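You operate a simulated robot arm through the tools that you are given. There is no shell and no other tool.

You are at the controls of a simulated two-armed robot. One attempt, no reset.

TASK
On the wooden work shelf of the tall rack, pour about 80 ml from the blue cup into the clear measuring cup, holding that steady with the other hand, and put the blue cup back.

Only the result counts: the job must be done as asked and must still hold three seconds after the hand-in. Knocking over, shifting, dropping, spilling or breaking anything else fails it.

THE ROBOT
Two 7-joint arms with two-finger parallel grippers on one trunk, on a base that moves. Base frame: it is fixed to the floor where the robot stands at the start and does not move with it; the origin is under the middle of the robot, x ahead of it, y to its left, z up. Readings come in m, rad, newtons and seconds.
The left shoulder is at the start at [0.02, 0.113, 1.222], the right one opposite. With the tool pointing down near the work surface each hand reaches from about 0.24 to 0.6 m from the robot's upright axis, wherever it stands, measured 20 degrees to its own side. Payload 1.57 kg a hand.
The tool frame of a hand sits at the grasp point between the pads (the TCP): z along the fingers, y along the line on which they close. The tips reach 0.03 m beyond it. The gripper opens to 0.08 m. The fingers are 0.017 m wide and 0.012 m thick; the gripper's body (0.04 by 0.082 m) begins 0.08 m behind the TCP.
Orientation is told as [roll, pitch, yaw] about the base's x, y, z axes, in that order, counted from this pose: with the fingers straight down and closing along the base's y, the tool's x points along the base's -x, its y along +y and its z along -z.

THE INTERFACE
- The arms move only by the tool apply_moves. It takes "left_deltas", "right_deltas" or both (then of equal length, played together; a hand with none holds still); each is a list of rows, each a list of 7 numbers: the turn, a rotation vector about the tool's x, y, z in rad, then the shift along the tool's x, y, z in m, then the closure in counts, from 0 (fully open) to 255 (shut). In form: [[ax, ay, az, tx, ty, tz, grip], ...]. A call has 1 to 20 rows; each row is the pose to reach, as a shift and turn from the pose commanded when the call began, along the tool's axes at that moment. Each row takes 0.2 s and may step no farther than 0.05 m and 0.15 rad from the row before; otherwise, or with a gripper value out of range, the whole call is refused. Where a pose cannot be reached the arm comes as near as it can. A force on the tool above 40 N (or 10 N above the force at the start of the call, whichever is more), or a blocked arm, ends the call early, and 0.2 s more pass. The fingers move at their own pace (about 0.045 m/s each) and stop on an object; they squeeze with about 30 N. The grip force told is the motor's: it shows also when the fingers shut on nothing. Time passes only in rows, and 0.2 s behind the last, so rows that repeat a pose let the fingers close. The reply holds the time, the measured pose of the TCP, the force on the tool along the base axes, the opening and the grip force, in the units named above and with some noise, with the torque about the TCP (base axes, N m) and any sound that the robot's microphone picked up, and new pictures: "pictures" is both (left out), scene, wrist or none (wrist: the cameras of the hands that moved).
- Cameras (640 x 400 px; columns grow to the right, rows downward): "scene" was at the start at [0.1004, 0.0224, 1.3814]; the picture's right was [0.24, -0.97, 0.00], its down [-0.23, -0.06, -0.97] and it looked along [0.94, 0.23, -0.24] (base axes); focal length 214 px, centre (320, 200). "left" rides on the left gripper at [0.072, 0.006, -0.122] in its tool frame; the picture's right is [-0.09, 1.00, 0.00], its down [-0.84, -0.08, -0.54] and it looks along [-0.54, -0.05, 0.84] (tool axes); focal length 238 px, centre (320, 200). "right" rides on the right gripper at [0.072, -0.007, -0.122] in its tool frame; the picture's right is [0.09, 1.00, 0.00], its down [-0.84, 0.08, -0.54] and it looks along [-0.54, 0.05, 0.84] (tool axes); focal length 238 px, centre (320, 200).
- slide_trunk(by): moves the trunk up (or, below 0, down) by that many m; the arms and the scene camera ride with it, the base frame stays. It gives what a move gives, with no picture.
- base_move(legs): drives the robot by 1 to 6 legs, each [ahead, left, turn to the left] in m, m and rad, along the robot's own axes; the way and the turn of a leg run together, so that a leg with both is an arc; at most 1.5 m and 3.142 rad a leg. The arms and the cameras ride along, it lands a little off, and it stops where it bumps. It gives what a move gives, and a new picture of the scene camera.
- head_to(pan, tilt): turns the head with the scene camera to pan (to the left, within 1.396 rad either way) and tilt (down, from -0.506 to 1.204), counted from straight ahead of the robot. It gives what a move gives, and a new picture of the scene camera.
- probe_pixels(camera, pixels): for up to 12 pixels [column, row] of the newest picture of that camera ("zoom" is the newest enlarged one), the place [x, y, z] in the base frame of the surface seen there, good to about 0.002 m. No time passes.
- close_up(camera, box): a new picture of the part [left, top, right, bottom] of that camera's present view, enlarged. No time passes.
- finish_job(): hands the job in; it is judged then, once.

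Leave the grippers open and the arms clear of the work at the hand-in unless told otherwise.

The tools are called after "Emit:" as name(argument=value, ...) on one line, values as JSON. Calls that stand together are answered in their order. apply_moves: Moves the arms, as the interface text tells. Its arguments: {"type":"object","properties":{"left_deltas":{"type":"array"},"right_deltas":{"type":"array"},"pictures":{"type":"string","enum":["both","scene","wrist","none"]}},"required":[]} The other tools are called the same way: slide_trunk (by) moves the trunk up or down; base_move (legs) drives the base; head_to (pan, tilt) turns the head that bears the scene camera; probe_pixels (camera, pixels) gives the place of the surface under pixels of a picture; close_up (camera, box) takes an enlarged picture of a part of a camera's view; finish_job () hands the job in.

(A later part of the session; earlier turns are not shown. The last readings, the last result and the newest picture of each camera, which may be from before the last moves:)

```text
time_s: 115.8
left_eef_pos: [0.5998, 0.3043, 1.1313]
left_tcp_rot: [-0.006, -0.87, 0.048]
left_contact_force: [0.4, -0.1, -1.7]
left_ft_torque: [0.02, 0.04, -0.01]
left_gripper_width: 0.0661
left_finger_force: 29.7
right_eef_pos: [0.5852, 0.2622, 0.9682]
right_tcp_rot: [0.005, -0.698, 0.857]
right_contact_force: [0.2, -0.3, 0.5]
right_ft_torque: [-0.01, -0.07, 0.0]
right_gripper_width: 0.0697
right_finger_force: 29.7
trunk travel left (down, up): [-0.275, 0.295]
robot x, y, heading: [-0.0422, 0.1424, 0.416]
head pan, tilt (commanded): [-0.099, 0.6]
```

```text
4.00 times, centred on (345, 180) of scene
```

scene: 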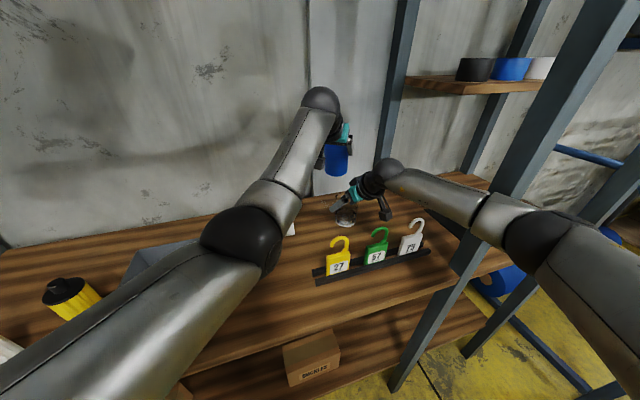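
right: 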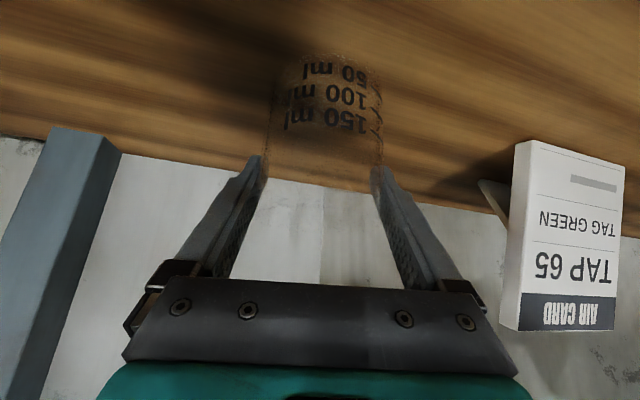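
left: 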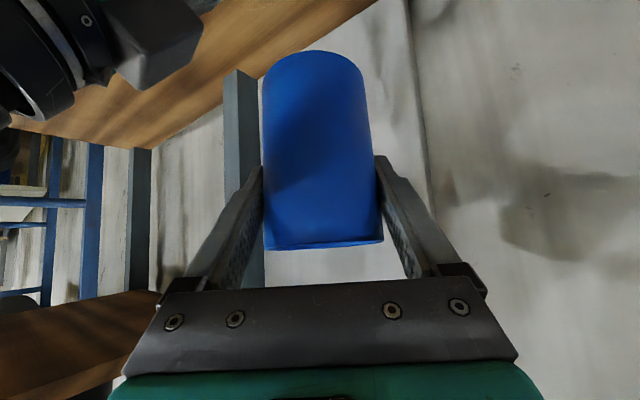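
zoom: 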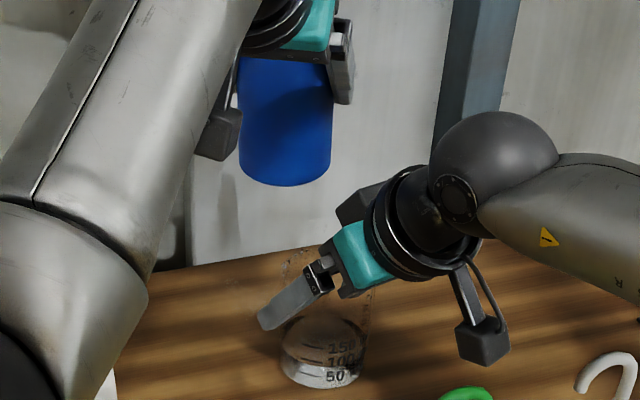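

The blue cup is upright again and the clear cup holds its level. I'll carry the blue cup away the way it came (up, then left over the card) while the right hand still steadies the clear cup.

Emit:
apply_moves(left_deltas=[[0, 0, 0, -0.0168, 0, -0.0142, 255], [0, 0, 0, -0.0337, 0, -0.0283, 255], [0, 0, 0, -0.0505, 0, -0.0425, 255], [-0.0087, 0, -0.0073, -0.0447, 0.0065, -0.0493, 255], [-0.0233, 0, -0.0196, -0.0352, 0.0172, -0.0607, 255], [-0.0436, 0, -0.0367, -0.0217, 0.0323, -0.0767, 255], [-0.0698, 0, -0.0587, -0.0045, 0.0517, -0.0972, 255], [-0.0959, 0, -0.0808, 0.0128, 0.071, -0.1177, 255], [-0.1221, 0, -0.1028, 0.0301, 0.0904, -0.1382, 255], [-0.1483, 0, -0.1248, 0.0473, 0.1098, -0.1587, 255], [-0.1744, 0, -0.1468, 0.0646, 0.1292, -0.1792, 255], [-0.2006, 0, -0.1688, 0.0818, 0.1486, -0.1997, 255], [-0.2267, 0, -0.1909, 0.0991, 0.1679, -0.2202, 255], [-0.25, 0, -0.2104, 0.1144, 0.1852, -0.2384, 255], [-0.2704, 0, -0.2276, 0.1279, 0.2002, -0.2544, 255], [-0.2849, 0, -0.2398, 0.1375, 0.211, -0.2657, 255], [-0.2907, 0, -0.2447, 0.1413, 0.2153, -0.2703, 255]], pictures="scene")

Emit:
close_up(camera="scene", box=[290, 165, 400, 240])

Emit:
close_up(camera="right", box=[220, 0, 420, 200])

Emit:
probe_pixels(camera="zoom", pixels=[[320, 185], [330, 205], [340, 225], [275, 215], [340, 240], [320, 240], [320, 260], [330, 275], [290, 270], [300, 255], [350, 270], [310, 285]])

```text
time_s: 119.3
left_eef_pos: [0.2944, 0.5076, 1.1957]
left_tcp_rot: [-0.003, -0.872, 0.425]
left_contact_force: [-0.1, -0.2, -1.3]
left_ft_torque: [-0.02, -0.01, -0.01]
left_gripper_width: 0.0662
left_finger_force: 29.9
right_eef_pos: [0.5858, 0.2604, 0.9683]
right_tcp_rot: [0.002, -0.698, 0.858]
right_contact_force: [-0.8, -0.1, 0.5]
right_ft_torque: [-0.04, -0.02, -0.03]
right_gripper_width: 0.0696
right_finger_force: 30.3
trunk travel left (down, up): [-0.275, 0.295]
robot x, y, heading: [-0.0428, 0.1453, 0.415]
head pan, tilt (commanded): [-0.099, 0.6]
```

scene: 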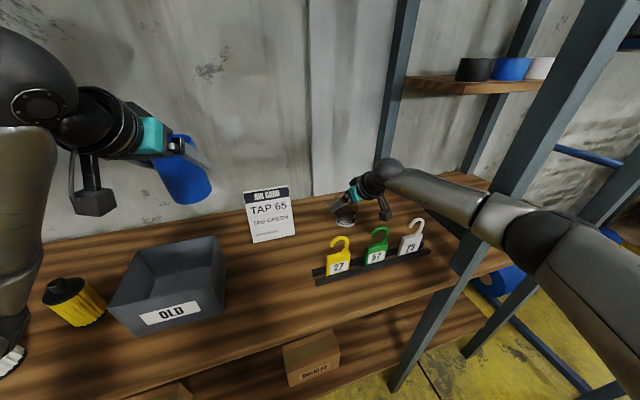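

```text
5.33 times, centred on (345, 202) of scene
```

zoom: 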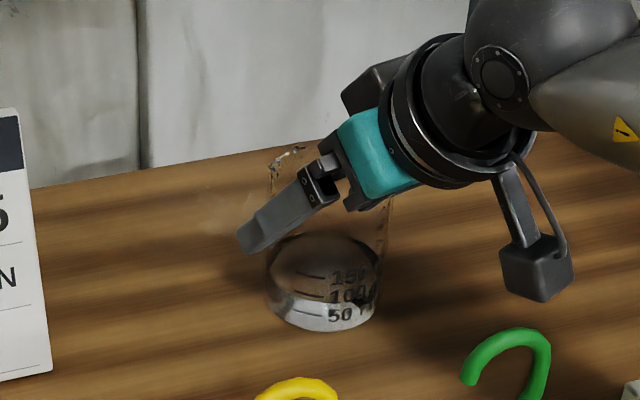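

```text
2.00 times, centred on (320, 100) of right
```

zoom: 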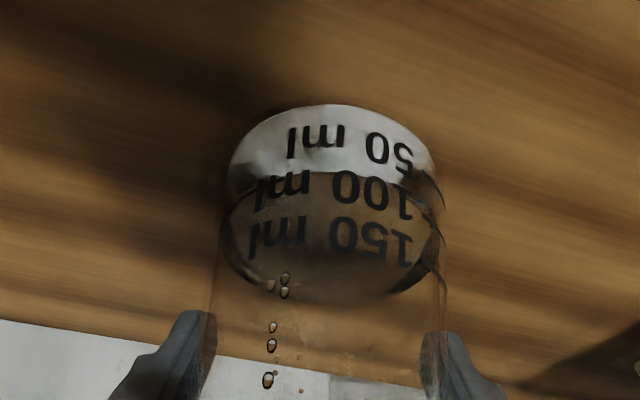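

```text
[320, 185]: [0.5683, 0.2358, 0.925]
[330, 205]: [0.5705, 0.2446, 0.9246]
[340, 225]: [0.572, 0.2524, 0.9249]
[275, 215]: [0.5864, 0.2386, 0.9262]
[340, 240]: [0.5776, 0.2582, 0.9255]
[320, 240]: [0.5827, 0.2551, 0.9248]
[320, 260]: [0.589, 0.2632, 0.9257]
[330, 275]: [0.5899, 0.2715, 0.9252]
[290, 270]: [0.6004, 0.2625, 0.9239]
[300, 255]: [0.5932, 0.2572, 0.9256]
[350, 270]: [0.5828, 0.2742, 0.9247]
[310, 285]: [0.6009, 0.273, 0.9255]
```

The settled level reads 0.9251, which is 80 ml. Now I'll open the right fingers gently without moving, then lift the hand straight up.

Emit:
apply_moves(right_deltas=[[0, 0, 0, 0, 0, 0, 40], [0, 0, 0, 0, 0, 0, 25], [0, 0, 0, 0, 0, 0, 10], [0, 0, 0, 0, 0, 0, 0], [0, 0, 0, 0, 0, 0, 0]], pictures="wrist")

```text
time_s: 120.5
left_eef_pos: [0.2945, 0.5062, 1.196]
left_tcp_rot: [-0.002, -0.871, 0.425]
left_contact_force: [0.2, -0.4, -0.4]
left_ft_torque: [0.0, 0.03, 0.01]
left_gripper_width: 0.0663
left_finger_force: 30.1
right_eef_pos: [0.5871, 0.262, 0.968]
right_tcp_rot: [0.002, -0.699, 0.857]
right_contact_force: [0.2, 0.7, -0.1]
right_ft_torque: [0.03, 0.0, 0.0]
right_gripper_width: 0.0799
right_finger_force: 0.0
trunk travel left (down, up): [-0.275, 0.295]
robot x, y, heading: [-0.0411, 0.1402, 0.417]
head pan, tilt (commanded): [-0.099, 0.6]
```

right: 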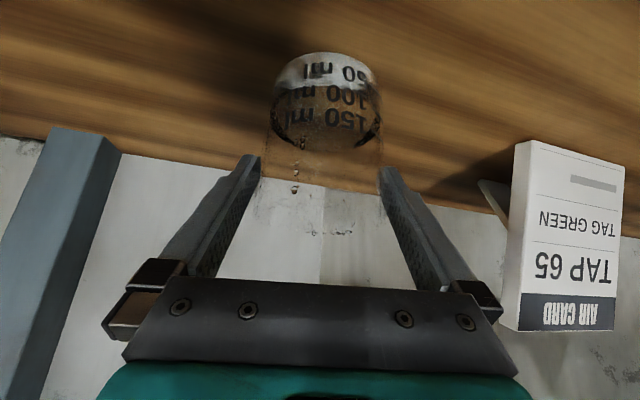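

The cup stands free between the open fingers, slightly nearer one of them. I'll centre by 1.5 mm and lift straight up 0.10 m, slowly.

Emit:
apply_moves(right_deltas=[[0, 0, 0, 0, 0.0015, 0, 0], [0, 0, 0, -0.0064, 0.0015, -0.0077, 0], [0, 0, 0, -0.0193, 0.0015, -0.023, 0], [0, 0, 0, -0.0354, 0.0015, -0.0421, 0], [0, 0, 0, -0.0514, 0.0015, -0.0613, 0], [0, 0, 0, -0.0675, 0.0015, -0.0804, 0]], pictures="both")

Emit:
close_up(camera="scene", box=[290, 165, 400, 240])

```text
time_s: 122.0
left_eef_pos: [0.2945, 0.5055, 1.1955]
left_tcp_rot: [-0.002, -0.869, 0.424]
left_contact_force: [-0.3, -0.1, -1.2]
left_ft_torque: [0.01, 0.02, -0.03]
left_gripper_width: 0.066
left_finger_force: 29.9
right_eef_pos: [0.5839, 0.262, 1.0744]
right_tcp_rot: [0.003, -0.698, 0.856]
right_contact_force: [0.2, 0.0, -0.5]
right_ft_torque: [0.02, 0.0, 0.0]
right_gripper_width: 0.0801
right_finger_force: 0.1
trunk travel left (down, up): [-0.275, 0.295]
robot x, y, heading: [-0.0391, 0.1407, 0.414]
head pan, tilt (commanded): [-0.099, 0.6]
```

scene: 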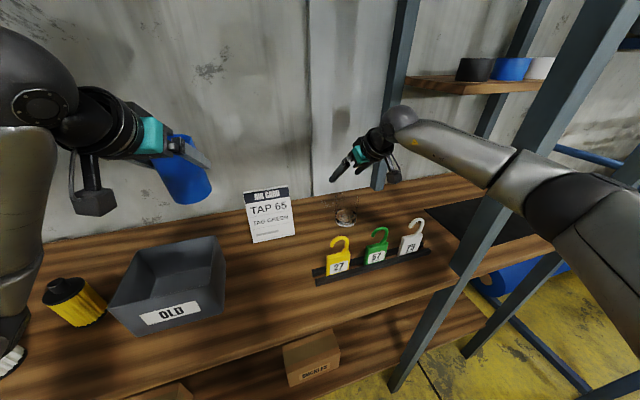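
right: 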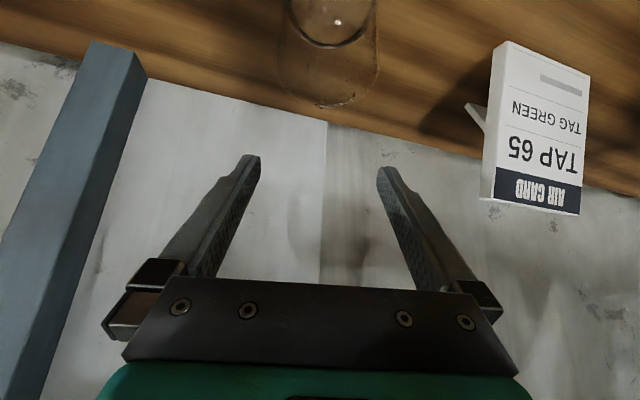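

```text
5.33 times, centred on (345, 202) of scene
```

zoom: 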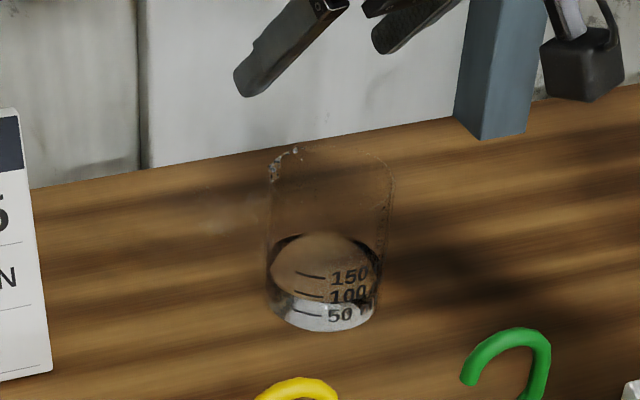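

The clear cup stands undisturbed with about 80 ml and a clean shelf. I'll retract the right hand up and back out of the bay.

Emit:
apply_moves(right_deltas=[[0, 0, 0, 0.0095, 0.0042, -0.0208, 0], [0, 0, 0, 0.0237, 0.0106, -0.0519, 0], [0, 0, 0, 0.038, 0.0169, -0.0831, 0], [0, 0, 0, 0.0522, 0.0232, -0.1142, 0], [0, 0, 0, 0.0664, 0.0295, -0.1454, 0], [0, 0, 0, 0.0807, 0.0359, -0.1765, 0], [0, 0, 0, 0.0949, 0.0422, -0.2077, 0]], pictures="scene")

```text
time_s: 123.5
left_eef_pos: [0.2926, 0.5054, 1.1959]
left_tcp_rot: [-0.002, -0.871, 0.423]
left_contact_force: [-0.6, 0.7, -1.9]
left_ft_torque: [-0.01, -0.01, -0.02]
left_gripper_width: 0.066
left_finger_force: 30.1
right_eef_pos: [0.4158, 0.1323, 1.1727]
right_tcp_rot: [0.003, -0.698, 0.857]
right_contact_force: [-0.6, -0.2, 0.1]
right_ft_torque: [0.0, 0.02, 0.0]
right_gripper_width: 0.0799
right_finger_force: 0.1
trunk travel left (down, up): [-0.275, 0.295]
robot x, y, heading: [-0.0427, 0.141, 0.411]
head pan, tilt (commanded): [-0.099, 0.6]
```

scene: 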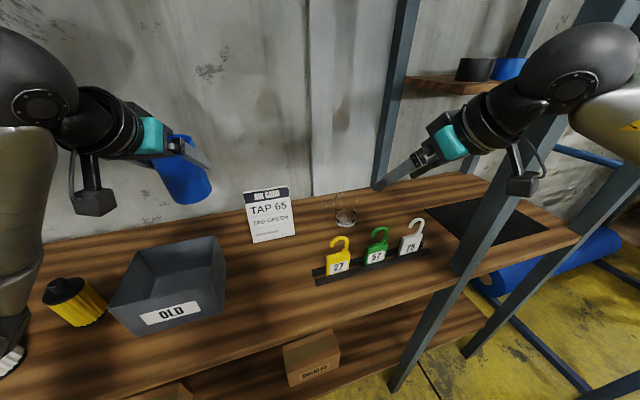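

The right hand is clear. Now I'll back the base straight out 0.30 m, with the cup held high.

Emit:
base_move(legs=[[-0.15, 0, 0], [-0.15, 0, 0]])

Emit:
apply_moves(right_deltas=[[0, 0.14, 0, 0.0113, 0.0086, -0.0147, 0], [0, 0.28, 0, 0.0225, 0.0172, -0.0294, 0], [0, 0.419, 0, 0.0338, 0.0257, -0.044, 0], [0, 0.558, 0, 0.045, 0.0343, -0.0587, 0], [0, 0.698, 0, 0.0563, 0.0429, -0.0734, 0]], pictures="none")

```text
time_s: 125.9
left_eef_pos: [0.0212, 0.3863, 1.1964]
left_tcp_rot: [-0.001, -0.874, 0.426]
left_contact_force: [-0.4, 1.0, -1.7]
left_ft_torque: [0.0, 0.04, 0.04]
left_gripper_width: 0.0659
left_finger_force: 30.3
right_eef_pos: [0.1439, 0.0131, 1.1718]
right_tcp_rot: [0.002, -0.699, 0.858]
right_contact_force: [-0.2, 0.0, 0.5]
right_ft_torque: [-0.04, -0.03, 0.03]
right_gripper_width: 0.0799
right_finger_force: 0.2
trunk travel left (down, up): [-0.275, 0.295]
robot x, y, heading: [-0.3149, 0.0193, 0.42]
head pan, tilt (commanded): [-0.099, 0.6]
```

scene: 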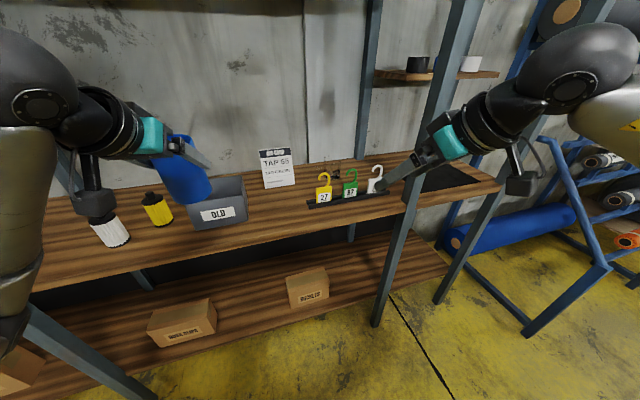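

```text
time_s: 127.1
left_eef_pos: [0.0222, 0.3863, 1.1961]
left_tcp_rot: [-0.003, -0.871, 0.426]
left_contact_force: [-0.2, -0.1, -1.6]
left_ft_torque: [-0.02, 0.03, -0.01]
left_gripper_width: 0.0662
left_finger_force: 29.8
right_eef_pos: [0.0537, -0.0266, 1.1926]
right_tcp_rot: [0.001, 0.003, 0.859]
right_contact_force: [-0.6, 0.7, 0.0]
right_ft_torque: [0.0, 0.0, 0.03]
right_gripper_width: 0.0801
right_finger_force: 0.0
trunk travel left (down, up): [-0.275, 0.295]
robot x, y, heading: [-0.3155, 0.0219, 0.416]
head pan, tilt (commanded): [-0.099, 0.6]
```

Everything is out of the rack. I'll turn left 0.204 rad to square up and slide right 0.575 m to the place where I picked up the cup.

Emit:
base_move(legs=[[0, 0, 0.204], [0, -0.29, 0], [0, -0.285, 0]])

Emit:
head_to(pan=0.1, tilt=0.6)

```text
time_s: 131.5
left_eef_pos: [0.2793, -0.0296, 1.1958]
left_tcp_rot: [-0.001, -0.871, 0.625]
left_contact_force: [-0.3, -0.5, -1.4]
left_ft_torque: [0.04, 0.01, -0.01]
left_gripper_width: 0.0661
left_finger_force: 30.0
right_eef_pos: [0.3926, -0.4271, 1.1919]
right_tcp_rot: [0.003, 0.001, 1.06]
right_contact_force: [0.9, -0.3, -0.7]
right_ft_torque: [0.03, 0.03, 0.01]
right_gripper_width: 0.0799
right_finger_force: 0.1
trunk travel left (down, up): [-0.275, 0.295]
robot x, y, heading: [0.0235, -0.453, 0.616]
head pan, tilt (commanded): [-0.099, 0.6]
```

scene: 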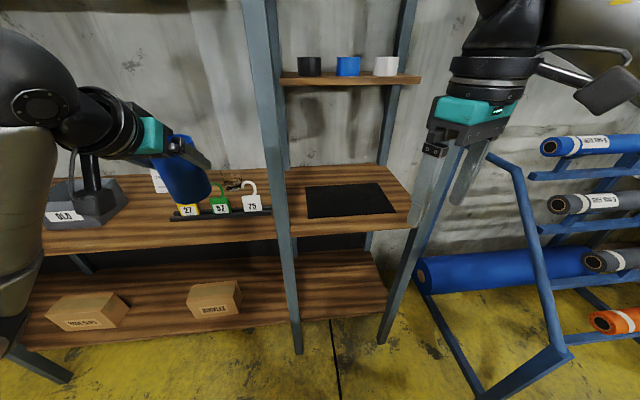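

```text
time_s: 132.2
left_eef_pos: [0.2797, -0.0286, 1.1954]
left_tcp_rot: [-0.001, -0.871, 0.623]
left_contact_force: [0.4, 0.4, -0.9]
left_ft_torque: [0.01, 0.02, 0.0]
left_gripper_width: 0.0659
left_finger_force: 29.7
right_eef_pos: [0.3932, -0.4278, 1.1913]
right_tcp_rot: [0.001, 0.001, 1.059]
right_contact_force: [-0.2, 0.7, 0.6]
right_ft_torque: [-0.01, -0.03, -0.02]
right_gripper_width: 0.08
right_finger_force: 0.0
trunk travel left (down, up): [-0.275, 0.295]
robot x, y, heading: [0.0218, -0.4523, 0.613]
head pan, tilt (commanded): [0.099, 0.6]
```

scene: 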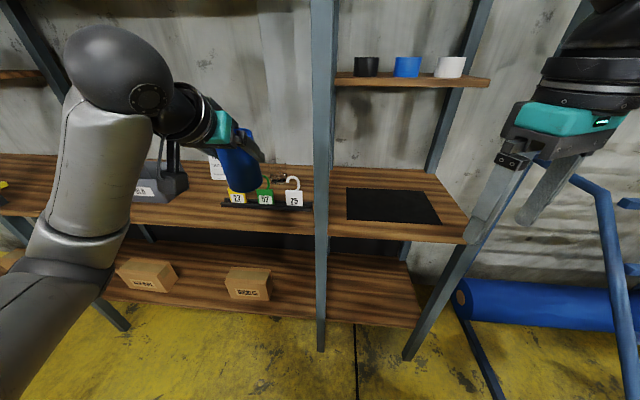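

I'm aligned, with the cup in line with the left bay and the right hand in line with the right bay. I'll drive ahead 0.263 m.

Emit:
base_move(legs=[[0.13, 0.003, 0], [0.133, 0.003, 0]])

Emit:
head_to(pan=0.15, tilt=0.7)

```text
time_s: 134.4
left_eef_pos: [0.4899, 0.1275, 1.1955]
left_tcp_rot: [-0.003, -0.871, 0.626]
left_contact_force: [0.7, 0.8, -0.8]
left_ft_torque: [-0.02, -0.03, 0.0]
left_gripper_width: 0.0659
left_finger_force: 30.1
right_eef_pos: [0.6026, -0.2721, 1.1927]
right_tcp_rot: [0.001, 0.004, 1.06]
right_contact_force: [0.2, 0.6, 0.2]
right_ft_torque: [0.01, 0.02, -0.01]
right_gripper_width: 0.0801
right_finger_force: 0.0
trunk travel left (down, up): [-0.275, 0.295]
robot x, y, heading: [0.2343, -0.2992, 0.616]
head pan, tilt (commanded): [0.099, 0.6]
```

scene: 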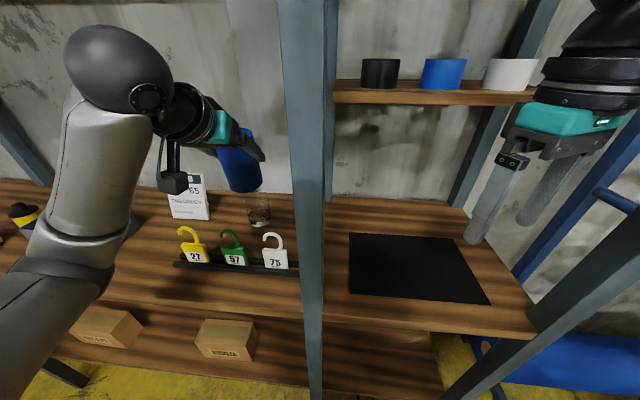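

```text
time_s: 135.0
left_eef_pos: [0.4873, 0.1268, 1.1956]
left_tcp_rot: [0.0, -0.872, 0.628]
left_contact_force: [0.3, 0.3, -0.5]
left_ft_torque: [0.02, 0.03, -0.03]
left_gripper_width: 0.0661
left_finger_force: 30.8
right_eef_pos: [0.6017, -0.2713, 1.1934]
right_tcp_rot: [0.001, 0.0, 1.061]
right_contact_force: [-0.3, -0.7, 0.2]
right_ft_torque: [0.01, -0.01, 0.02]
right_gripper_width: 0.08
right_finger_force: 0.1
trunk travel left (down, up): [-0.275, 0.295]
robot x, y, heading: [0.2354, -0.2966, 0.617]
head pan, tilt (commanded): [0.15, 0.7]
```

scene: 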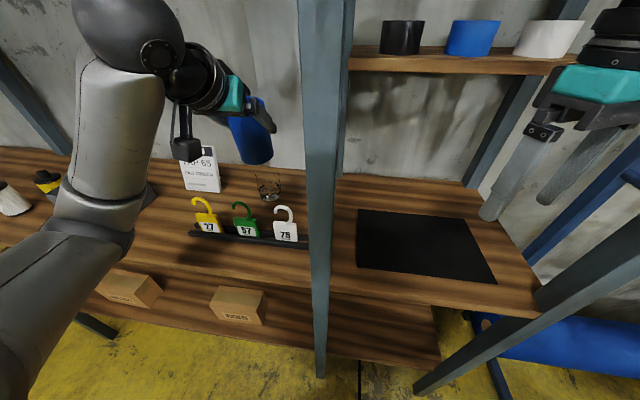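

I'm in the same stance as at the pick-up. First I'll move the cup 9 cm further in past the tags at the present height, then lower to z ≈ 1.12.

Emit:
apply_moves(left_deltas=[[0, 0, 0, -0.0087, 0, 0.0103, 255], [0, 0, 0, -0.0261, 0, 0.031, 255], [0, 0, 0, -0.0434, 0, 0.0517, 255], [0, 0, 0, -0.0579, 0, 0.0689, 255], [0, 0, 0, -0.0433, 0, 0.0811, 255], [0, 0, 0, -0.0191, 0, 0.1015, 255], [0, 0, 0, 0.0003, 0, 0.1178, 255]], pictures="scene")

```text
time_s: 136.6
left_eef_pos: [0.5617, 0.1786, 1.12]
left_tcp_rot: [-0.004, -0.874, 0.628]
left_contact_force: [-1.0, 0.1, -1.4]
left_ft_torque: [-0.01, 0.02, 0.02]
left_gripper_width: 0.0659
left_finger_force: 29.6
right_eef_pos: [0.601, -0.2722, 1.1928]
right_tcp_rot: [0.003, 0.0, 1.061]
right_contact_force: [-0.4, 0.0, 0.5]
right_ft_torque: [0.01, -0.01, 0.01]
right_gripper_width: 0.0799
right_finger_force: 0.1
trunk travel left (down, up): [-0.275, 0.295]
robot x, y, heading: [0.2338, -0.2932, 0.612]
head pan, tilt (commanded): [0.15, 0.7]
```

scene: 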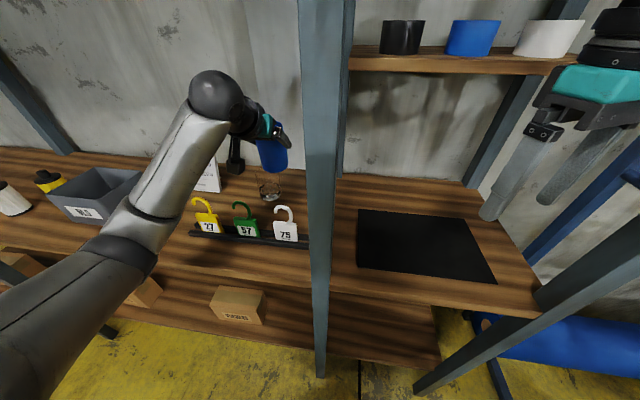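

It's clear behind the tags. Now I'll swing the hand right (yaw −1.226) while moving the cup back over its original spot at z ≈ 1.117.

Emit:
apply_moves(left_deltas=[[0.0188, 0, 0.0157, 0, -0.0043, 0.0001, 255], [0.0658, 0, 0.0551, 0, -0.0152, 0.0003, 255], [0.1316, 0, 0.1102, 0.0001, -0.0304, 0.0006, 255], [0.2068, 0, 0.1731, 0.0001, -0.0478, 0.0009, 255], [0.2914, 0, 0.244, 0.0001, -0.0674, 0.0013, 255], [0.376, 0, 0.3148, 0.0002, -0.0869, 0.0017, 255], [0.4606, 0, 0.3856, 0.0002, -0.1065, 0.0021, 255], [0.5453, 0, 0.4565, 0.0002, -0.126, 0.0024, 255], [0.6299, 0, 0.5273, 0.0003, -0.1456, 0.0028, 255], [0.7145, 0, 0.5981, 0.0003, -0.1651, 0.0032, 255], [0.7897, 0, 0.6611, 0.0003, -0.1825, 0.0035, 255], [0.8555, 0, 0.7162, 0.0004, -0.1977, 0.0038, 255], [0.9119, 0, 0.7634, 0.0004, -0.2108, 0.0041, 255], [0.9401, 0, 0.787, 0.0004, -0.2173, 0.0042, 255]], pictures="both")

```text
time_s: 139.6
left_eef_pos: [0.6904, 0.0039, 1.1167]
left_tcp_rot: [-0.005, -0.874, -0.6]
left_contact_force: [0.1, -0.5, -0.7]
left_ft_torque: [0.0, 0.0, -0.01]
left_gripper_width: 0.0659
left_finger_force: 30.3
right_eef_pos: [0.6021, -0.2719, 1.1931]
right_tcp_rot: [0.002, 0.0, 1.062]
right_contact_force: [0.5, 0.4, -0.3]
right_ft_torque: [-0.01, 0.0, -0.02]
right_gripper_width: 0.08
right_finger_force: 0.1
trunk travel left (down, up): [-0.275, 0.295]
robot x, y, heading: [0.2339, -0.2981, 0.62]
head pan, tilt (commanded): [0.15, 0.7]
```

scene: 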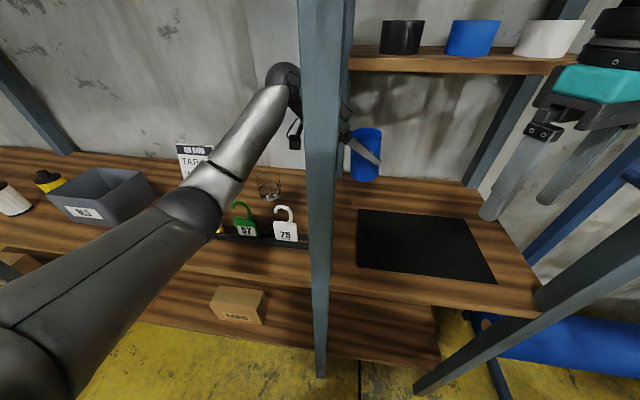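
left: 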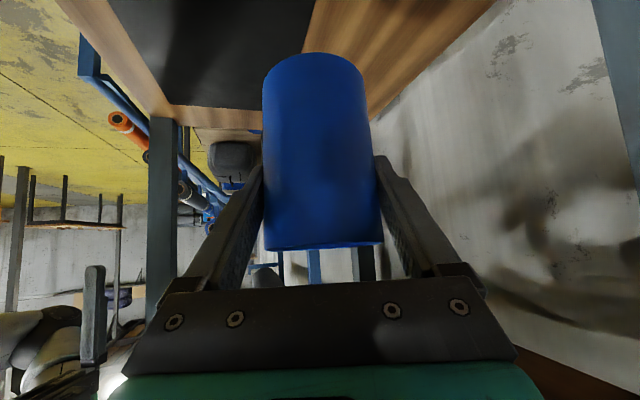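

I'm over the original spot, within 2 mm. I'll lower slowly to just above the shelf (TCP z ≈ 0.978).

Emit:
apply_moves(left_deltas=[[0, 0, 0, 0.0106, 0.0003, 0.009, 255], [0, 0, 0, 0.0265, 0.0005, 0.0224, 255], [0, 0, 0, 0.0424, 0.0008, 0.0358, 255], [0, 0, 0, 0.0583, 0.001, 0.0493, 255], [0, 0, 0, 0.0741, 0.0013, 0.0627, 255], [0, 0, 0, 0.0879, 0.0013, 0.0744, 255], [0, 0, 0, 0.0985, 0.0013, 0.0833, 255], [0, 0, 0, 0.1059, 0.0013, 0.0896, 255]], pictures="both")

Emit:
close_up(camera="scene", box=[320, 160, 400, 240])

```text
time_s: 141.4
left_eef_pos: [0.6915, 0.0056, 0.9769]
left_tcp_rot: [-0.005, -0.875, -0.597]
left_contact_force: [0.1, -0.1, -0.9]
left_ft_torque: [0.02, 0.01, 0.01]
left_gripper_width: 0.0658
left_finger_force: 29.9
right_eef_pos: [0.6023, -0.2719, 1.1922]
right_tcp_rot: [0.001, 0.001, 1.063]
right_contact_force: [-0.4, -0.6, -0.4]
right_ft_torque: [0.03, 0.0, 0.01]
right_gripper_width: 0.0799
right_finger_force: 0.0
trunk travel left (down, up): [-0.275, 0.295]
robot x, y, heading: [0.2318, -0.296, 0.616]
head pan, tilt (commanded): [0.15, 0.7]
```

scene: 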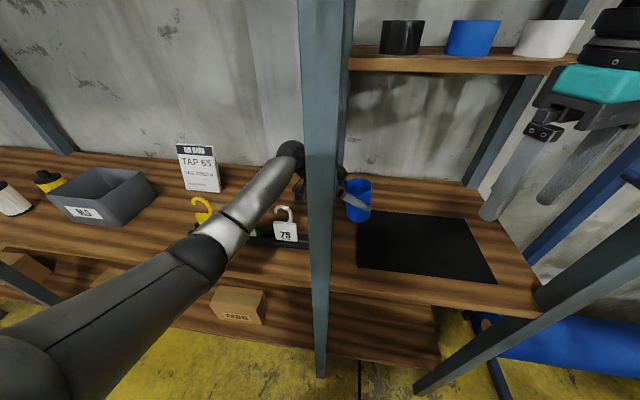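
left: 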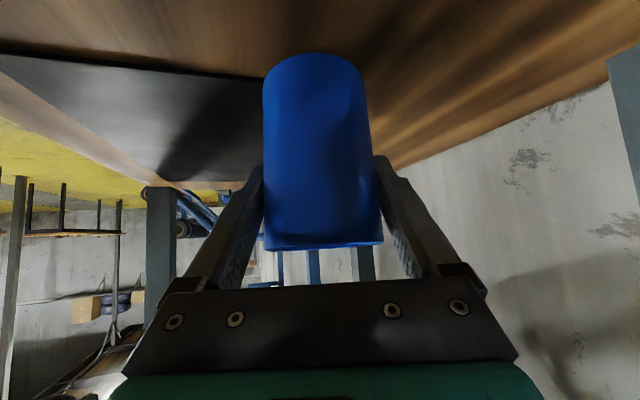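

```text
5.00 times, centred on (360, 200) of scene
```

zoom: 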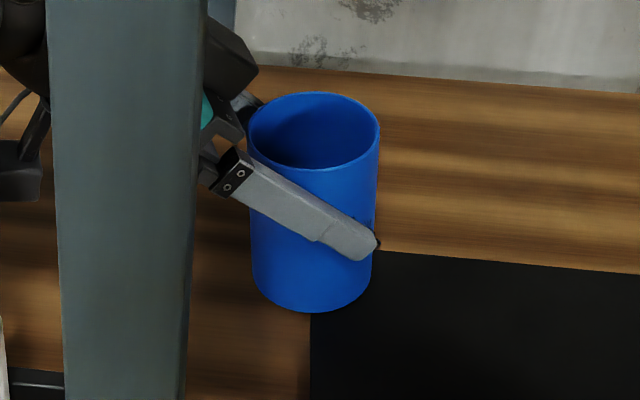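

The cup is just above the shelf. I'll probe its bottom edge and rim to check the height and uprightness before the last few millimetres.

Emit:
probe_pixels(camera="zoom", pixels=[[312, 308], [312, 314], [290, 300], [340, 302], [312, 172], [262, 150], [376, 150], [312, 95], [280, 270], [350, 285], [270, 110], [360, 110]])

Emit:
apply_moves(left_deltas=[[0, 0, 0, 0.0008, 0, 0.0006, 255], [0, 0, 0, 0.0015, 0, 0.0013, 255], [0, 0, 0, 0.0015, 0, 0.0013, 255]], pictures="none")

```text
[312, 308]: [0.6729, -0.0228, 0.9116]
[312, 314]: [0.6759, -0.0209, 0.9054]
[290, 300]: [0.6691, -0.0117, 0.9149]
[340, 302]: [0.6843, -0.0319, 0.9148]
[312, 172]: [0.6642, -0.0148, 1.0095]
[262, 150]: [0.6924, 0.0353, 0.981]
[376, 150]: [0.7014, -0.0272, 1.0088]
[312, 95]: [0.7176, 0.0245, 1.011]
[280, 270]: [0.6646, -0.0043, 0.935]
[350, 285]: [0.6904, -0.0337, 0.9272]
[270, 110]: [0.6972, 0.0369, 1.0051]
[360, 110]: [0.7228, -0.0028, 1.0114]
```

```text
time_s: 142.2
left_eef_pos: [0.6899, 0.0061, 0.9763]
left_tcp_rot: [-0.005, -0.876, -0.598]
left_contact_force: [-1.1, 0.0, 2.5]
left_ft_torque: [-0.11, 0.19, -0.03]
left_gripper_width: 0.066
left_finger_force: 30.3
right_eef_pos: [0.6008, -0.2723, 1.1926]
right_tcp_rot: [0.003, -0.002, 1.062]
right_contact_force: [-0.3, -0.1, 0.1]
right_ft_torque: [-0.01, -0.02, 0.01]
right_gripper_width: 0.0802
right_finger_force: 0.0
trunk travel left (down, up): [-0.275, 0.295]
robot x, y, heading: [0.2324, -0.2953, 0.619]
head pan, tilt (commanded): [0.15, 0.7]
```

The base has touched the shelf. From the rim probes the cup leans about 4° toward the hand (it pivoted slightly in the grip). I'll lift 3 mm, rotate the hand 0.06 rad to set it upright, and set it down again.

Emit:
apply_moves(left_deltas=[[0, 0, 0, -0.0027, 0, -0.0022, 255], [0, 0.03, 0, -0.0027, 0, -0.0022, 255], [0, 0.062, 0, -0.0027, 0, -0.0022, 255], [0, 0.062, 0, -0.0027, 0, -0.0022, 255]], pictures="none")

Emit:
close_up(camera="scene", box=[320, 160, 400, 240])

Emit:
probe_pixels(camera="zoom", pixels=[[312, 172], [376, 150], [312, 95], [270, 110], [360, 110], [258, 145], [345, 167], [285, 165], [340, 97], [290, 98], [377, 130], [251, 130]])

```text
time_s: 143.2
left_eef_pos: [0.6928, 0.0051, 0.9809]
left_tcp_rot: [-0.005, -0.813, -0.598]
left_contact_force: [0.1, 0.0, -0.5]
left_ft_torque: [0.02, -0.01, 0.0]
left_gripper_width: 0.0659
left_finger_force: 30.0
right_eef_pos: [0.6019, -0.2723, 1.1921]
right_tcp_rot: [0.001, 0.001, 1.061]
right_contact_force: [-0.1, 0.0, -0.1]
right_ft_torque: [0.04, -0.02, -0.03]
right_gripper_width: 0.0799
right_finger_force: 0.0
trunk travel left (down, up): [-0.275, 0.295]
robot x, y, heading: [0.23, -0.3, 0.615]
head pan, tilt (commanded): [0.15, 0.7]
```

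```text
5.00 times, centred on (360, 200) of scene
```

zoom: 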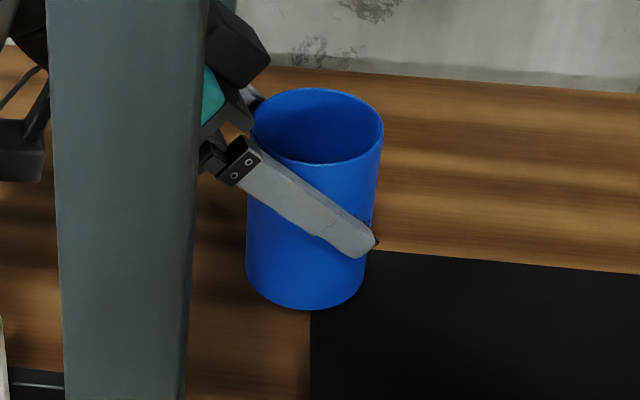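

```text
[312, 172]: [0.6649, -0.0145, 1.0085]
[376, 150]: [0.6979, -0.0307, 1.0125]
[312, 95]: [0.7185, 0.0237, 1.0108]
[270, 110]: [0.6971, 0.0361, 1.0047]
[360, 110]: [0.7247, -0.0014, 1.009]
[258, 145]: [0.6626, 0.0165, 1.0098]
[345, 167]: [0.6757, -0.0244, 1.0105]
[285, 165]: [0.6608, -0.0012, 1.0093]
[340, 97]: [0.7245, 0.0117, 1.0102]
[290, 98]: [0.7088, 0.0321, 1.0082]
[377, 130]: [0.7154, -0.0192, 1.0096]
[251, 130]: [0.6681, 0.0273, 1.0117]
```

I want a reliable measure of the lean, so I'll probe the cup's side at the bottom and top to compare the axis positions.

Emit:
probe_pixels(camera="zoom", pixels=[[250, 265], [262, 280], [285, 292], [310, 298], [335, 293], [355, 280], [364, 265], [300, 285], [325, 285], [345, 275], [270, 270], [255, 240]])

Emit:
probe_pixels(camera="zoom", pixels=[[300, 172], [315, 178], [330, 182], [345, 182], [360, 175], [372, 165], [378, 155], [350, 195], [365, 190], [340, 172], [325, 170], [355, 165]])

```text
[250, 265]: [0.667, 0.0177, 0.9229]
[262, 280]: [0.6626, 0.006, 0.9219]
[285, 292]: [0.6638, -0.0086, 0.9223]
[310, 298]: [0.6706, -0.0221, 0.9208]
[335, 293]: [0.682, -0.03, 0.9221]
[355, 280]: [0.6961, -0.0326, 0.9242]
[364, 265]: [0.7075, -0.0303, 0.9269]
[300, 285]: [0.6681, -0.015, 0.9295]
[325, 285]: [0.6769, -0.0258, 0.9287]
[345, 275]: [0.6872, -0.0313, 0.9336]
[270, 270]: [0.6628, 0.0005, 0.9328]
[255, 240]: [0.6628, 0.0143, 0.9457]
```

```text
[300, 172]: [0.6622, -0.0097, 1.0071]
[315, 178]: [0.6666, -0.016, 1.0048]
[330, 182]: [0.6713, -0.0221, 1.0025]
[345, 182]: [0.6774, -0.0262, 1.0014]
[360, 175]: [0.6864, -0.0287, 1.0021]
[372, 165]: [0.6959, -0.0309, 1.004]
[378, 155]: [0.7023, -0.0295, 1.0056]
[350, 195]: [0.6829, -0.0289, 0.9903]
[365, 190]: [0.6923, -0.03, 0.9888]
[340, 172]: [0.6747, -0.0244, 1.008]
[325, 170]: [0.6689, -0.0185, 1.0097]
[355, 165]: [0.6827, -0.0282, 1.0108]
```

Fitting circles, the cup's axis is now within about 1.5° of vertical and its centre within 4 mm of the original spot. I'll nudge it by 3 mm toward the exact place and lower gently.

Emit:
apply_moves(left_deltas=[[0, 0, 0, 0.0026, 0.0015, 0.0, 255], [0, 0, 0, 0.0051, 0.0015, 0.0004, 255], [0, 0, 0, 0.0062, 0.0015, 0.0014, 255], [0, 0, 0, 0.0062, 0.0015, 0.0014, 255]], pictures="none")

```text
time_s: 144.2
left_eef_pos: [0.6888, 0.0087, 0.976]
left_tcp_rot: [-0.002, -0.814, -0.597]
left_contact_force: [-2.1, -0.2, 8.1]
left_ft_torque: [-0.2, 0.24, -0.02]
left_gripper_width: 0.066
left_finger_force: 30.7
right_eef_pos: [0.6009, -0.2722, 1.1934]
right_tcp_rot: [0.002, 0.0, 1.062]
right_contact_force: [0.3, 0.7, 1.0]
right_ft_torque: [-0.03, 0.03, 0.02]
right_gripper_width: 0.0802
right_finger_force: 0.0
trunk travel left (down, up): [-0.275, 0.295]
robot x, y, heading: [0.2321, -0.2971, 0.616]
head pan, tilt (commanded): [0.15, 0.7]
```

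Firm contact at 8 N. I'll ease up 1 mm to take the pressure off, then open the fingers slowly.

Emit:
apply_moves(left_deltas=[[0, 0, 0, -0.0007, 0, -0.0007, 255], [0, 0, 0, -0.0007, 0, -0.0007, 255]], pictures="none")

Emit:
apply_moves(left_deltas=[[0, 0, 0, 0, 0, 0, 50], [0, 0, 0, 0, 0, 0, 40], [0, 0, 0, 0, 0, 0, 30], [0, 0, 0, 0, 0, 0, 20], [0, 0, 0, 0, 0, 0, 10], [0, 0, 0, 0, 0, 0, 0], [0, 0, 0, 0, 0, 0, 0]], pictures="both")

Emit:
close_up(camera="scene", box=[320, 160, 400, 240])

```text
time_s: 144.8
left_eef_pos: [0.6889, 0.0091, 0.9765]
left_tcp_rot: [-0.004, -0.812, -0.599]
left_contact_force: [2.4, 1.9, 4.2]
left_ft_torque: [-0.04, -0.07, 0.03]
left_gripper_width: 0.0659
left_finger_force: 30.1
right_eef_pos: [0.6014, -0.2715, 1.1925]
right_tcp_rot: [0.001, 0.0, 1.06]
right_contact_force: [-0.1, 0.8, -0.6]
right_ft_torque: [0.02, -0.01, -0.01]
right_gripper_width: 0.0798
right_finger_force: 0.0
trunk travel left (down, up): [-0.275, 0.295]
robot x, y, heading: [0.2307, -0.2975, 0.62]
head pan, tilt (commanded): [0.15, 0.7]
```

```text
time_s: 146.4
left_eef_pos: [0.6892, 0.0083, 0.9762]
left_tcp_rot: [-0.004, -0.811, -0.598]
left_contact_force: [-0.8, -0.1, -0.1]
left_ft_torque: [0.0, 0.02, -0.04]
left_gripper_width: 0.0801
left_finger_force: 0.1
right_eef_pos: [0.602, -0.2707, 1.1916]
right_tcp_rot: [0.001, 0.0, 1.063]
right_contact_force: [0.2, 0.0, 0.3]
right_ft_torque: [0.03, -0.01, -0.01]
right_gripper_width: 0.0799
right_finger_force: 0.1
trunk travel left (down, up): [-0.275, 0.295]
robot x, y, heading: [0.2298, -0.2932, 0.623]
head pan, tilt (commanded): [0.15, 0.7]
```

scene: 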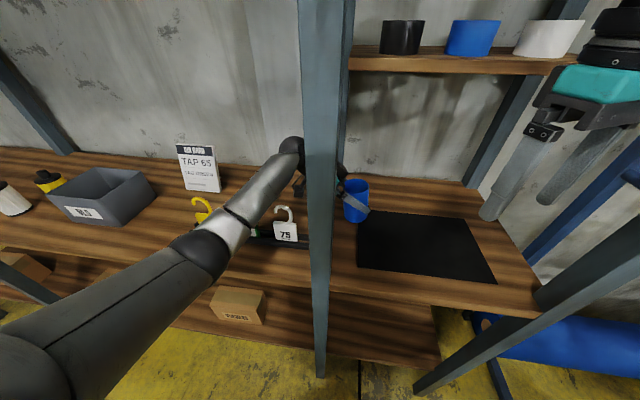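
left: 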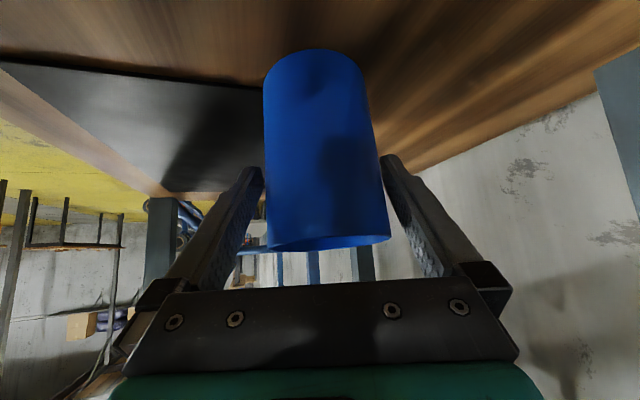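

```text
5.00 times, centred on (360, 200) of scene
```

zoom: 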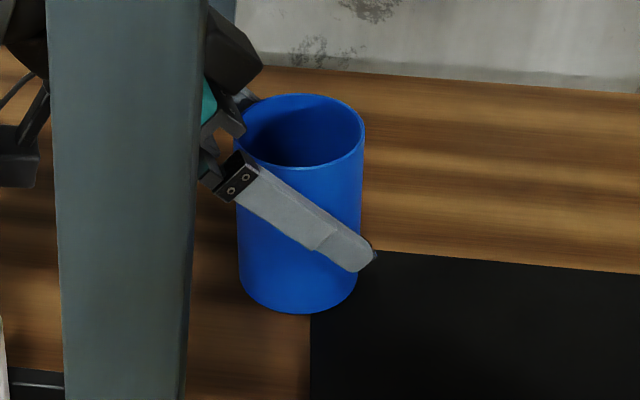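

The cup is released and standing. I'll probe its position relative to the original and its gap to the fingers.

Emit:
probe_pixels(camera="zoom", pixels=[[243, 270], [255, 285], [275, 298], [298, 303], [322, 299], [342, 287], [353, 272], [300, 180], [320, 180], [340, 172], [358, 160], [280, 172]])

Emit:
close_up(camera="left", box=[220, 20, 440, 300])

```text
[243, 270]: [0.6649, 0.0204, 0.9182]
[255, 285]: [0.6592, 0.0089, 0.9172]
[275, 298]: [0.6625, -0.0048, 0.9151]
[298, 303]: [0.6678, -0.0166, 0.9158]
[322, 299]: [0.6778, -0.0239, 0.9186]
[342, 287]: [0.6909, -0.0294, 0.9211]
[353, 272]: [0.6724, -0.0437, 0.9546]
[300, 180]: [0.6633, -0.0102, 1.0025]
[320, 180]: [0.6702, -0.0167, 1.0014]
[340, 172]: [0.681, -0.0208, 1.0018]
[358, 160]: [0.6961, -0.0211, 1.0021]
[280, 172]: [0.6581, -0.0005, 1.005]
```

```text
1.43 times, centred on (330, 160) of left
```

zoom: 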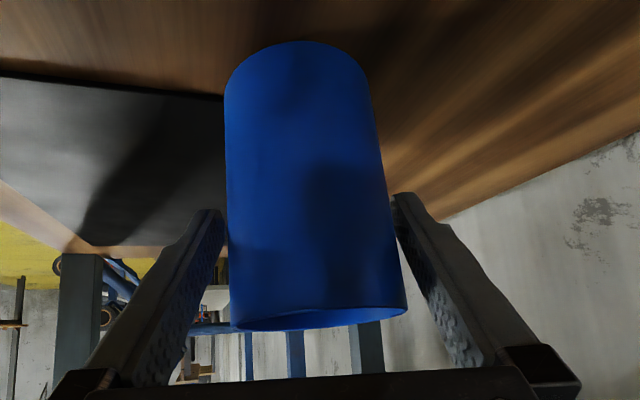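

The cup's base is centred at (0.6935, 0.0045), its original spot. It rests with one edge on the black mat exactly as it did at the start: the same slight lean showed in the first rim readings (1.0035 to 1.0136). The fingers have 4 to 6 mm clearance, so I'll lift the open left hand straight up.

Emit:
apply_moves(left_deltas=[[0, 0, 0, 0, 0.001, 0, 0], [0, 0, 0, -0.0087, 0.001, -0.0082, 0], [0, 0, 0, -0.0218, 0.001, -0.0206, 0], [0, 0, 0, -0.0364, 0.001, -0.0343, 0], [0, 0, 0, -0.0509, 0.001, -0.0481, 0], [0, 0, 0, -0.0654, 0.001, -0.0618, 0]], pictures="both")

Emit:
close_up(camera="scene", box=[320, 160, 400, 240])

```text
time_s: 147.8
left_eef_pos: [0.6887, 0.0102, 1.0672]
left_tcp_rot: [-0.005, -0.81, -0.597]
left_contact_force: [-0.1, -0.2, -0.6]
left_ft_torque: [-0.01, -0.01, -0.01]
left_gripper_width: 0.0801
left_finger_force: 0.0
right_eef_pos: [0.6015, -0.2701, 1.1923]
right_tcp_rot: [0.002, -0.002, 1.062]
right_contact_force: [-0.3, -0.5, -0.2]
right_ft_torque: [0.01, -0.01, -0.01]
right_gripper_width: 0.0802
right_finger_force: 0.1
trunk travel left (down, up): [-0.275, 0.295]
robot x, y, heading: [0.2306, -0.2964, 0.615]
head pan, tilt (commanded): [0.15, 0.7]
```

scene: 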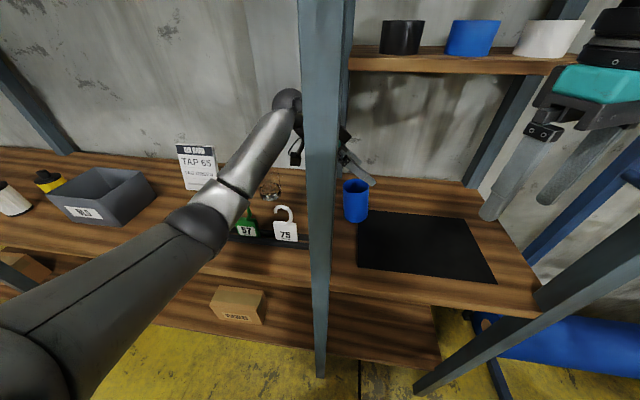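
left: 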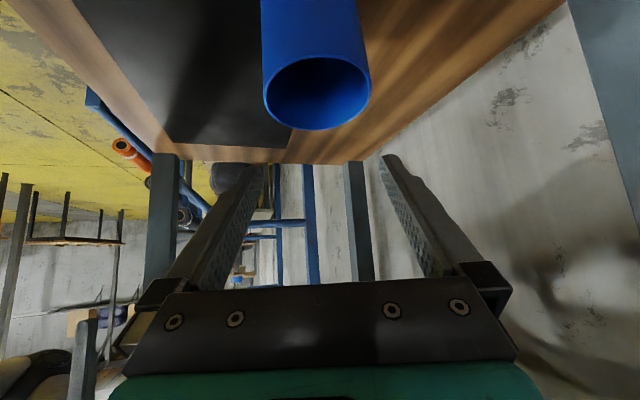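

```text
5.00 times, centred on (360, 200) of scene
```

zoom: 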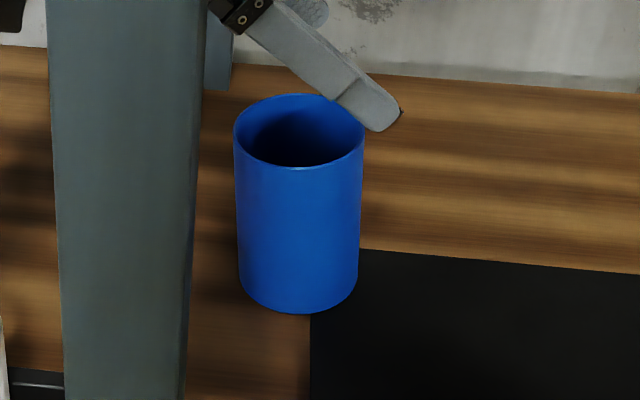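

The cup stands as it did originally. I'll probe at mid-height to compare directly with my first measurements, whose centre at z ≈ 0.97 was (0.694, 0.004).

Emit:
probe_pixels(camera="zoom", pixels=[[242, 200], [258, 210], [280, 215], [300, 218], [322, 215], [342, 208], [356, 198], [237, 140], [363, 140], [300, 168], [300, 100], [300, 312]])

```text
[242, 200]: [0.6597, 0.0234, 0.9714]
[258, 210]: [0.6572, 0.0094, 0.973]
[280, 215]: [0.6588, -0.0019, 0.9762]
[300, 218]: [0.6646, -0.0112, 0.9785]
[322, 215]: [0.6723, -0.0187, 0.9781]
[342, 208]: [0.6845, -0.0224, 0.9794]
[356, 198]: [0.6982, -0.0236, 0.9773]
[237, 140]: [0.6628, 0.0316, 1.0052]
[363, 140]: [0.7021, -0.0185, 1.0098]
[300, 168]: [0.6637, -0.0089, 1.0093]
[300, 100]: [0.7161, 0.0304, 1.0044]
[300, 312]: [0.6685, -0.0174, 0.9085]
```

The cup is back within about 6 mm of where it was, in the same resting state. Now I'll retract the left hand along its entry path, up and out of the bay.

Emit:
apply_moves(left_deltas=[[0, 0, 0, 0.0095, 0.0055, -0.0292, 0], [0, 0, 0, 0.019, 0.011, -0.0584, 0], [0, 0, 0, 0.0285, 0.0164, -0.0875, 0], [0, 0, 0, 0.038, 0.0219, -0.1167, 0], [0, 0, 0, 0.0529, 0.0218, -0.1505, 0], [0, 0, 0, 0.0679, 0.0217, -0.1843, 0], [0, 0, 0, 0.0828, 0.0215, -0.2181, 0], [0, 0, 0, 0.0977, 0.0214, -0.2519, 0], [0, 0, 0, 0.1006, 0.008, -0.2825, 0], [0, 0, 0, 0.1035, -0.0054, -0.3131, 0], [0, 0, 0, 0.1064, -0.0187, -0.3437, 0], [0, 0, 0, 0.1093, -0.0321, -0.3743, 0], [0, 0, 0, 0.1122, -0.0455, -0.4049, 0]], pictures="scene")

Emit:
close_up(camera="scene", box=[180, 140, 388, 270])

```text
time_s: 150.6
left_eef_pos: [0.3559, 0.1844, 1.261]
left_tcp_rot: [-0.007, -0.814, -0.598]
left_contact_force: [-0.9, 0.1, -0.4]
left_ft_torque: [0.01, 0.01, 0.0]
left_gripper_width: 0.0799
left_finger_force: 0.0
right_eef_pos: [0.6005, -0.2728, 1.1928]
right_tcp_rot: [0.0, 0.0, 1.062]
right_contact_force: [-0.8, -0.5, -0.6]
right_ft_torque: [0.0, 0.0, -0.01]
right_gripper_width: 0.08
right_finger_force: 0.1
trunk travel left (down, up): [-0.275, 0.295]
robot x, y, heading: [0.2336, -0.2977, 0.617]
head pan, tilt (commanded): [0.15, 0.7]
```

scene: 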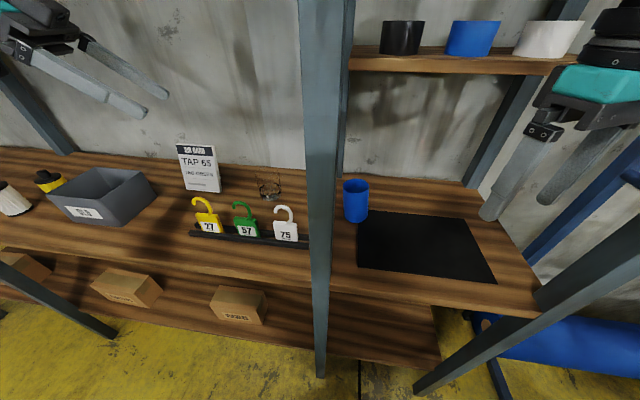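

```text
3.08 times, centred on (284, 205) of scene
```

zoom: 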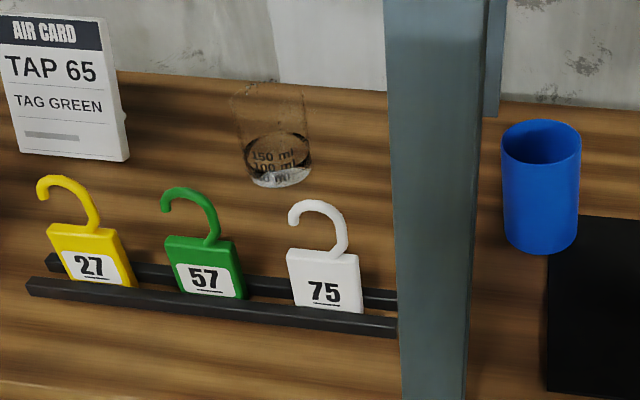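

Everything looks in place: the tags, card, clear cup with liquid, and blue cup at the mat corner. I'll take a closer look at the clear cup and the shelf around it for stray drops.

Emit:
close_up(camera="scene", box=[235, 155, 310, 215])

Emit:
close_up(camera="left", box=[200, 0, 440, 150])

```text
6.67 times, centred on (272, 185) of scene
```

zoom: 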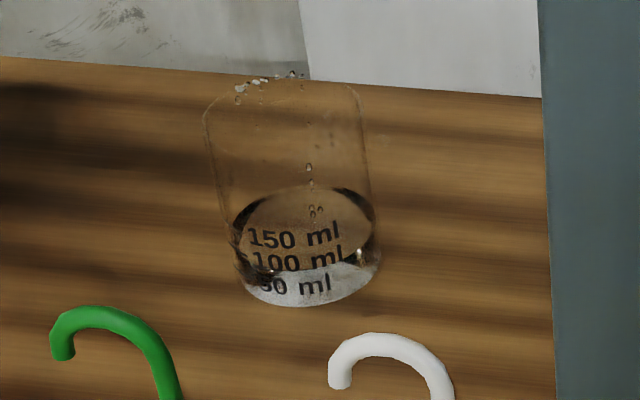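

```text
2.67 times, centred on (320, 75) of left
```

zoom: 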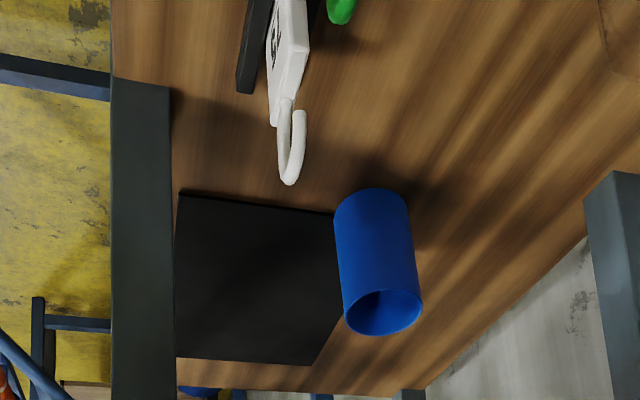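

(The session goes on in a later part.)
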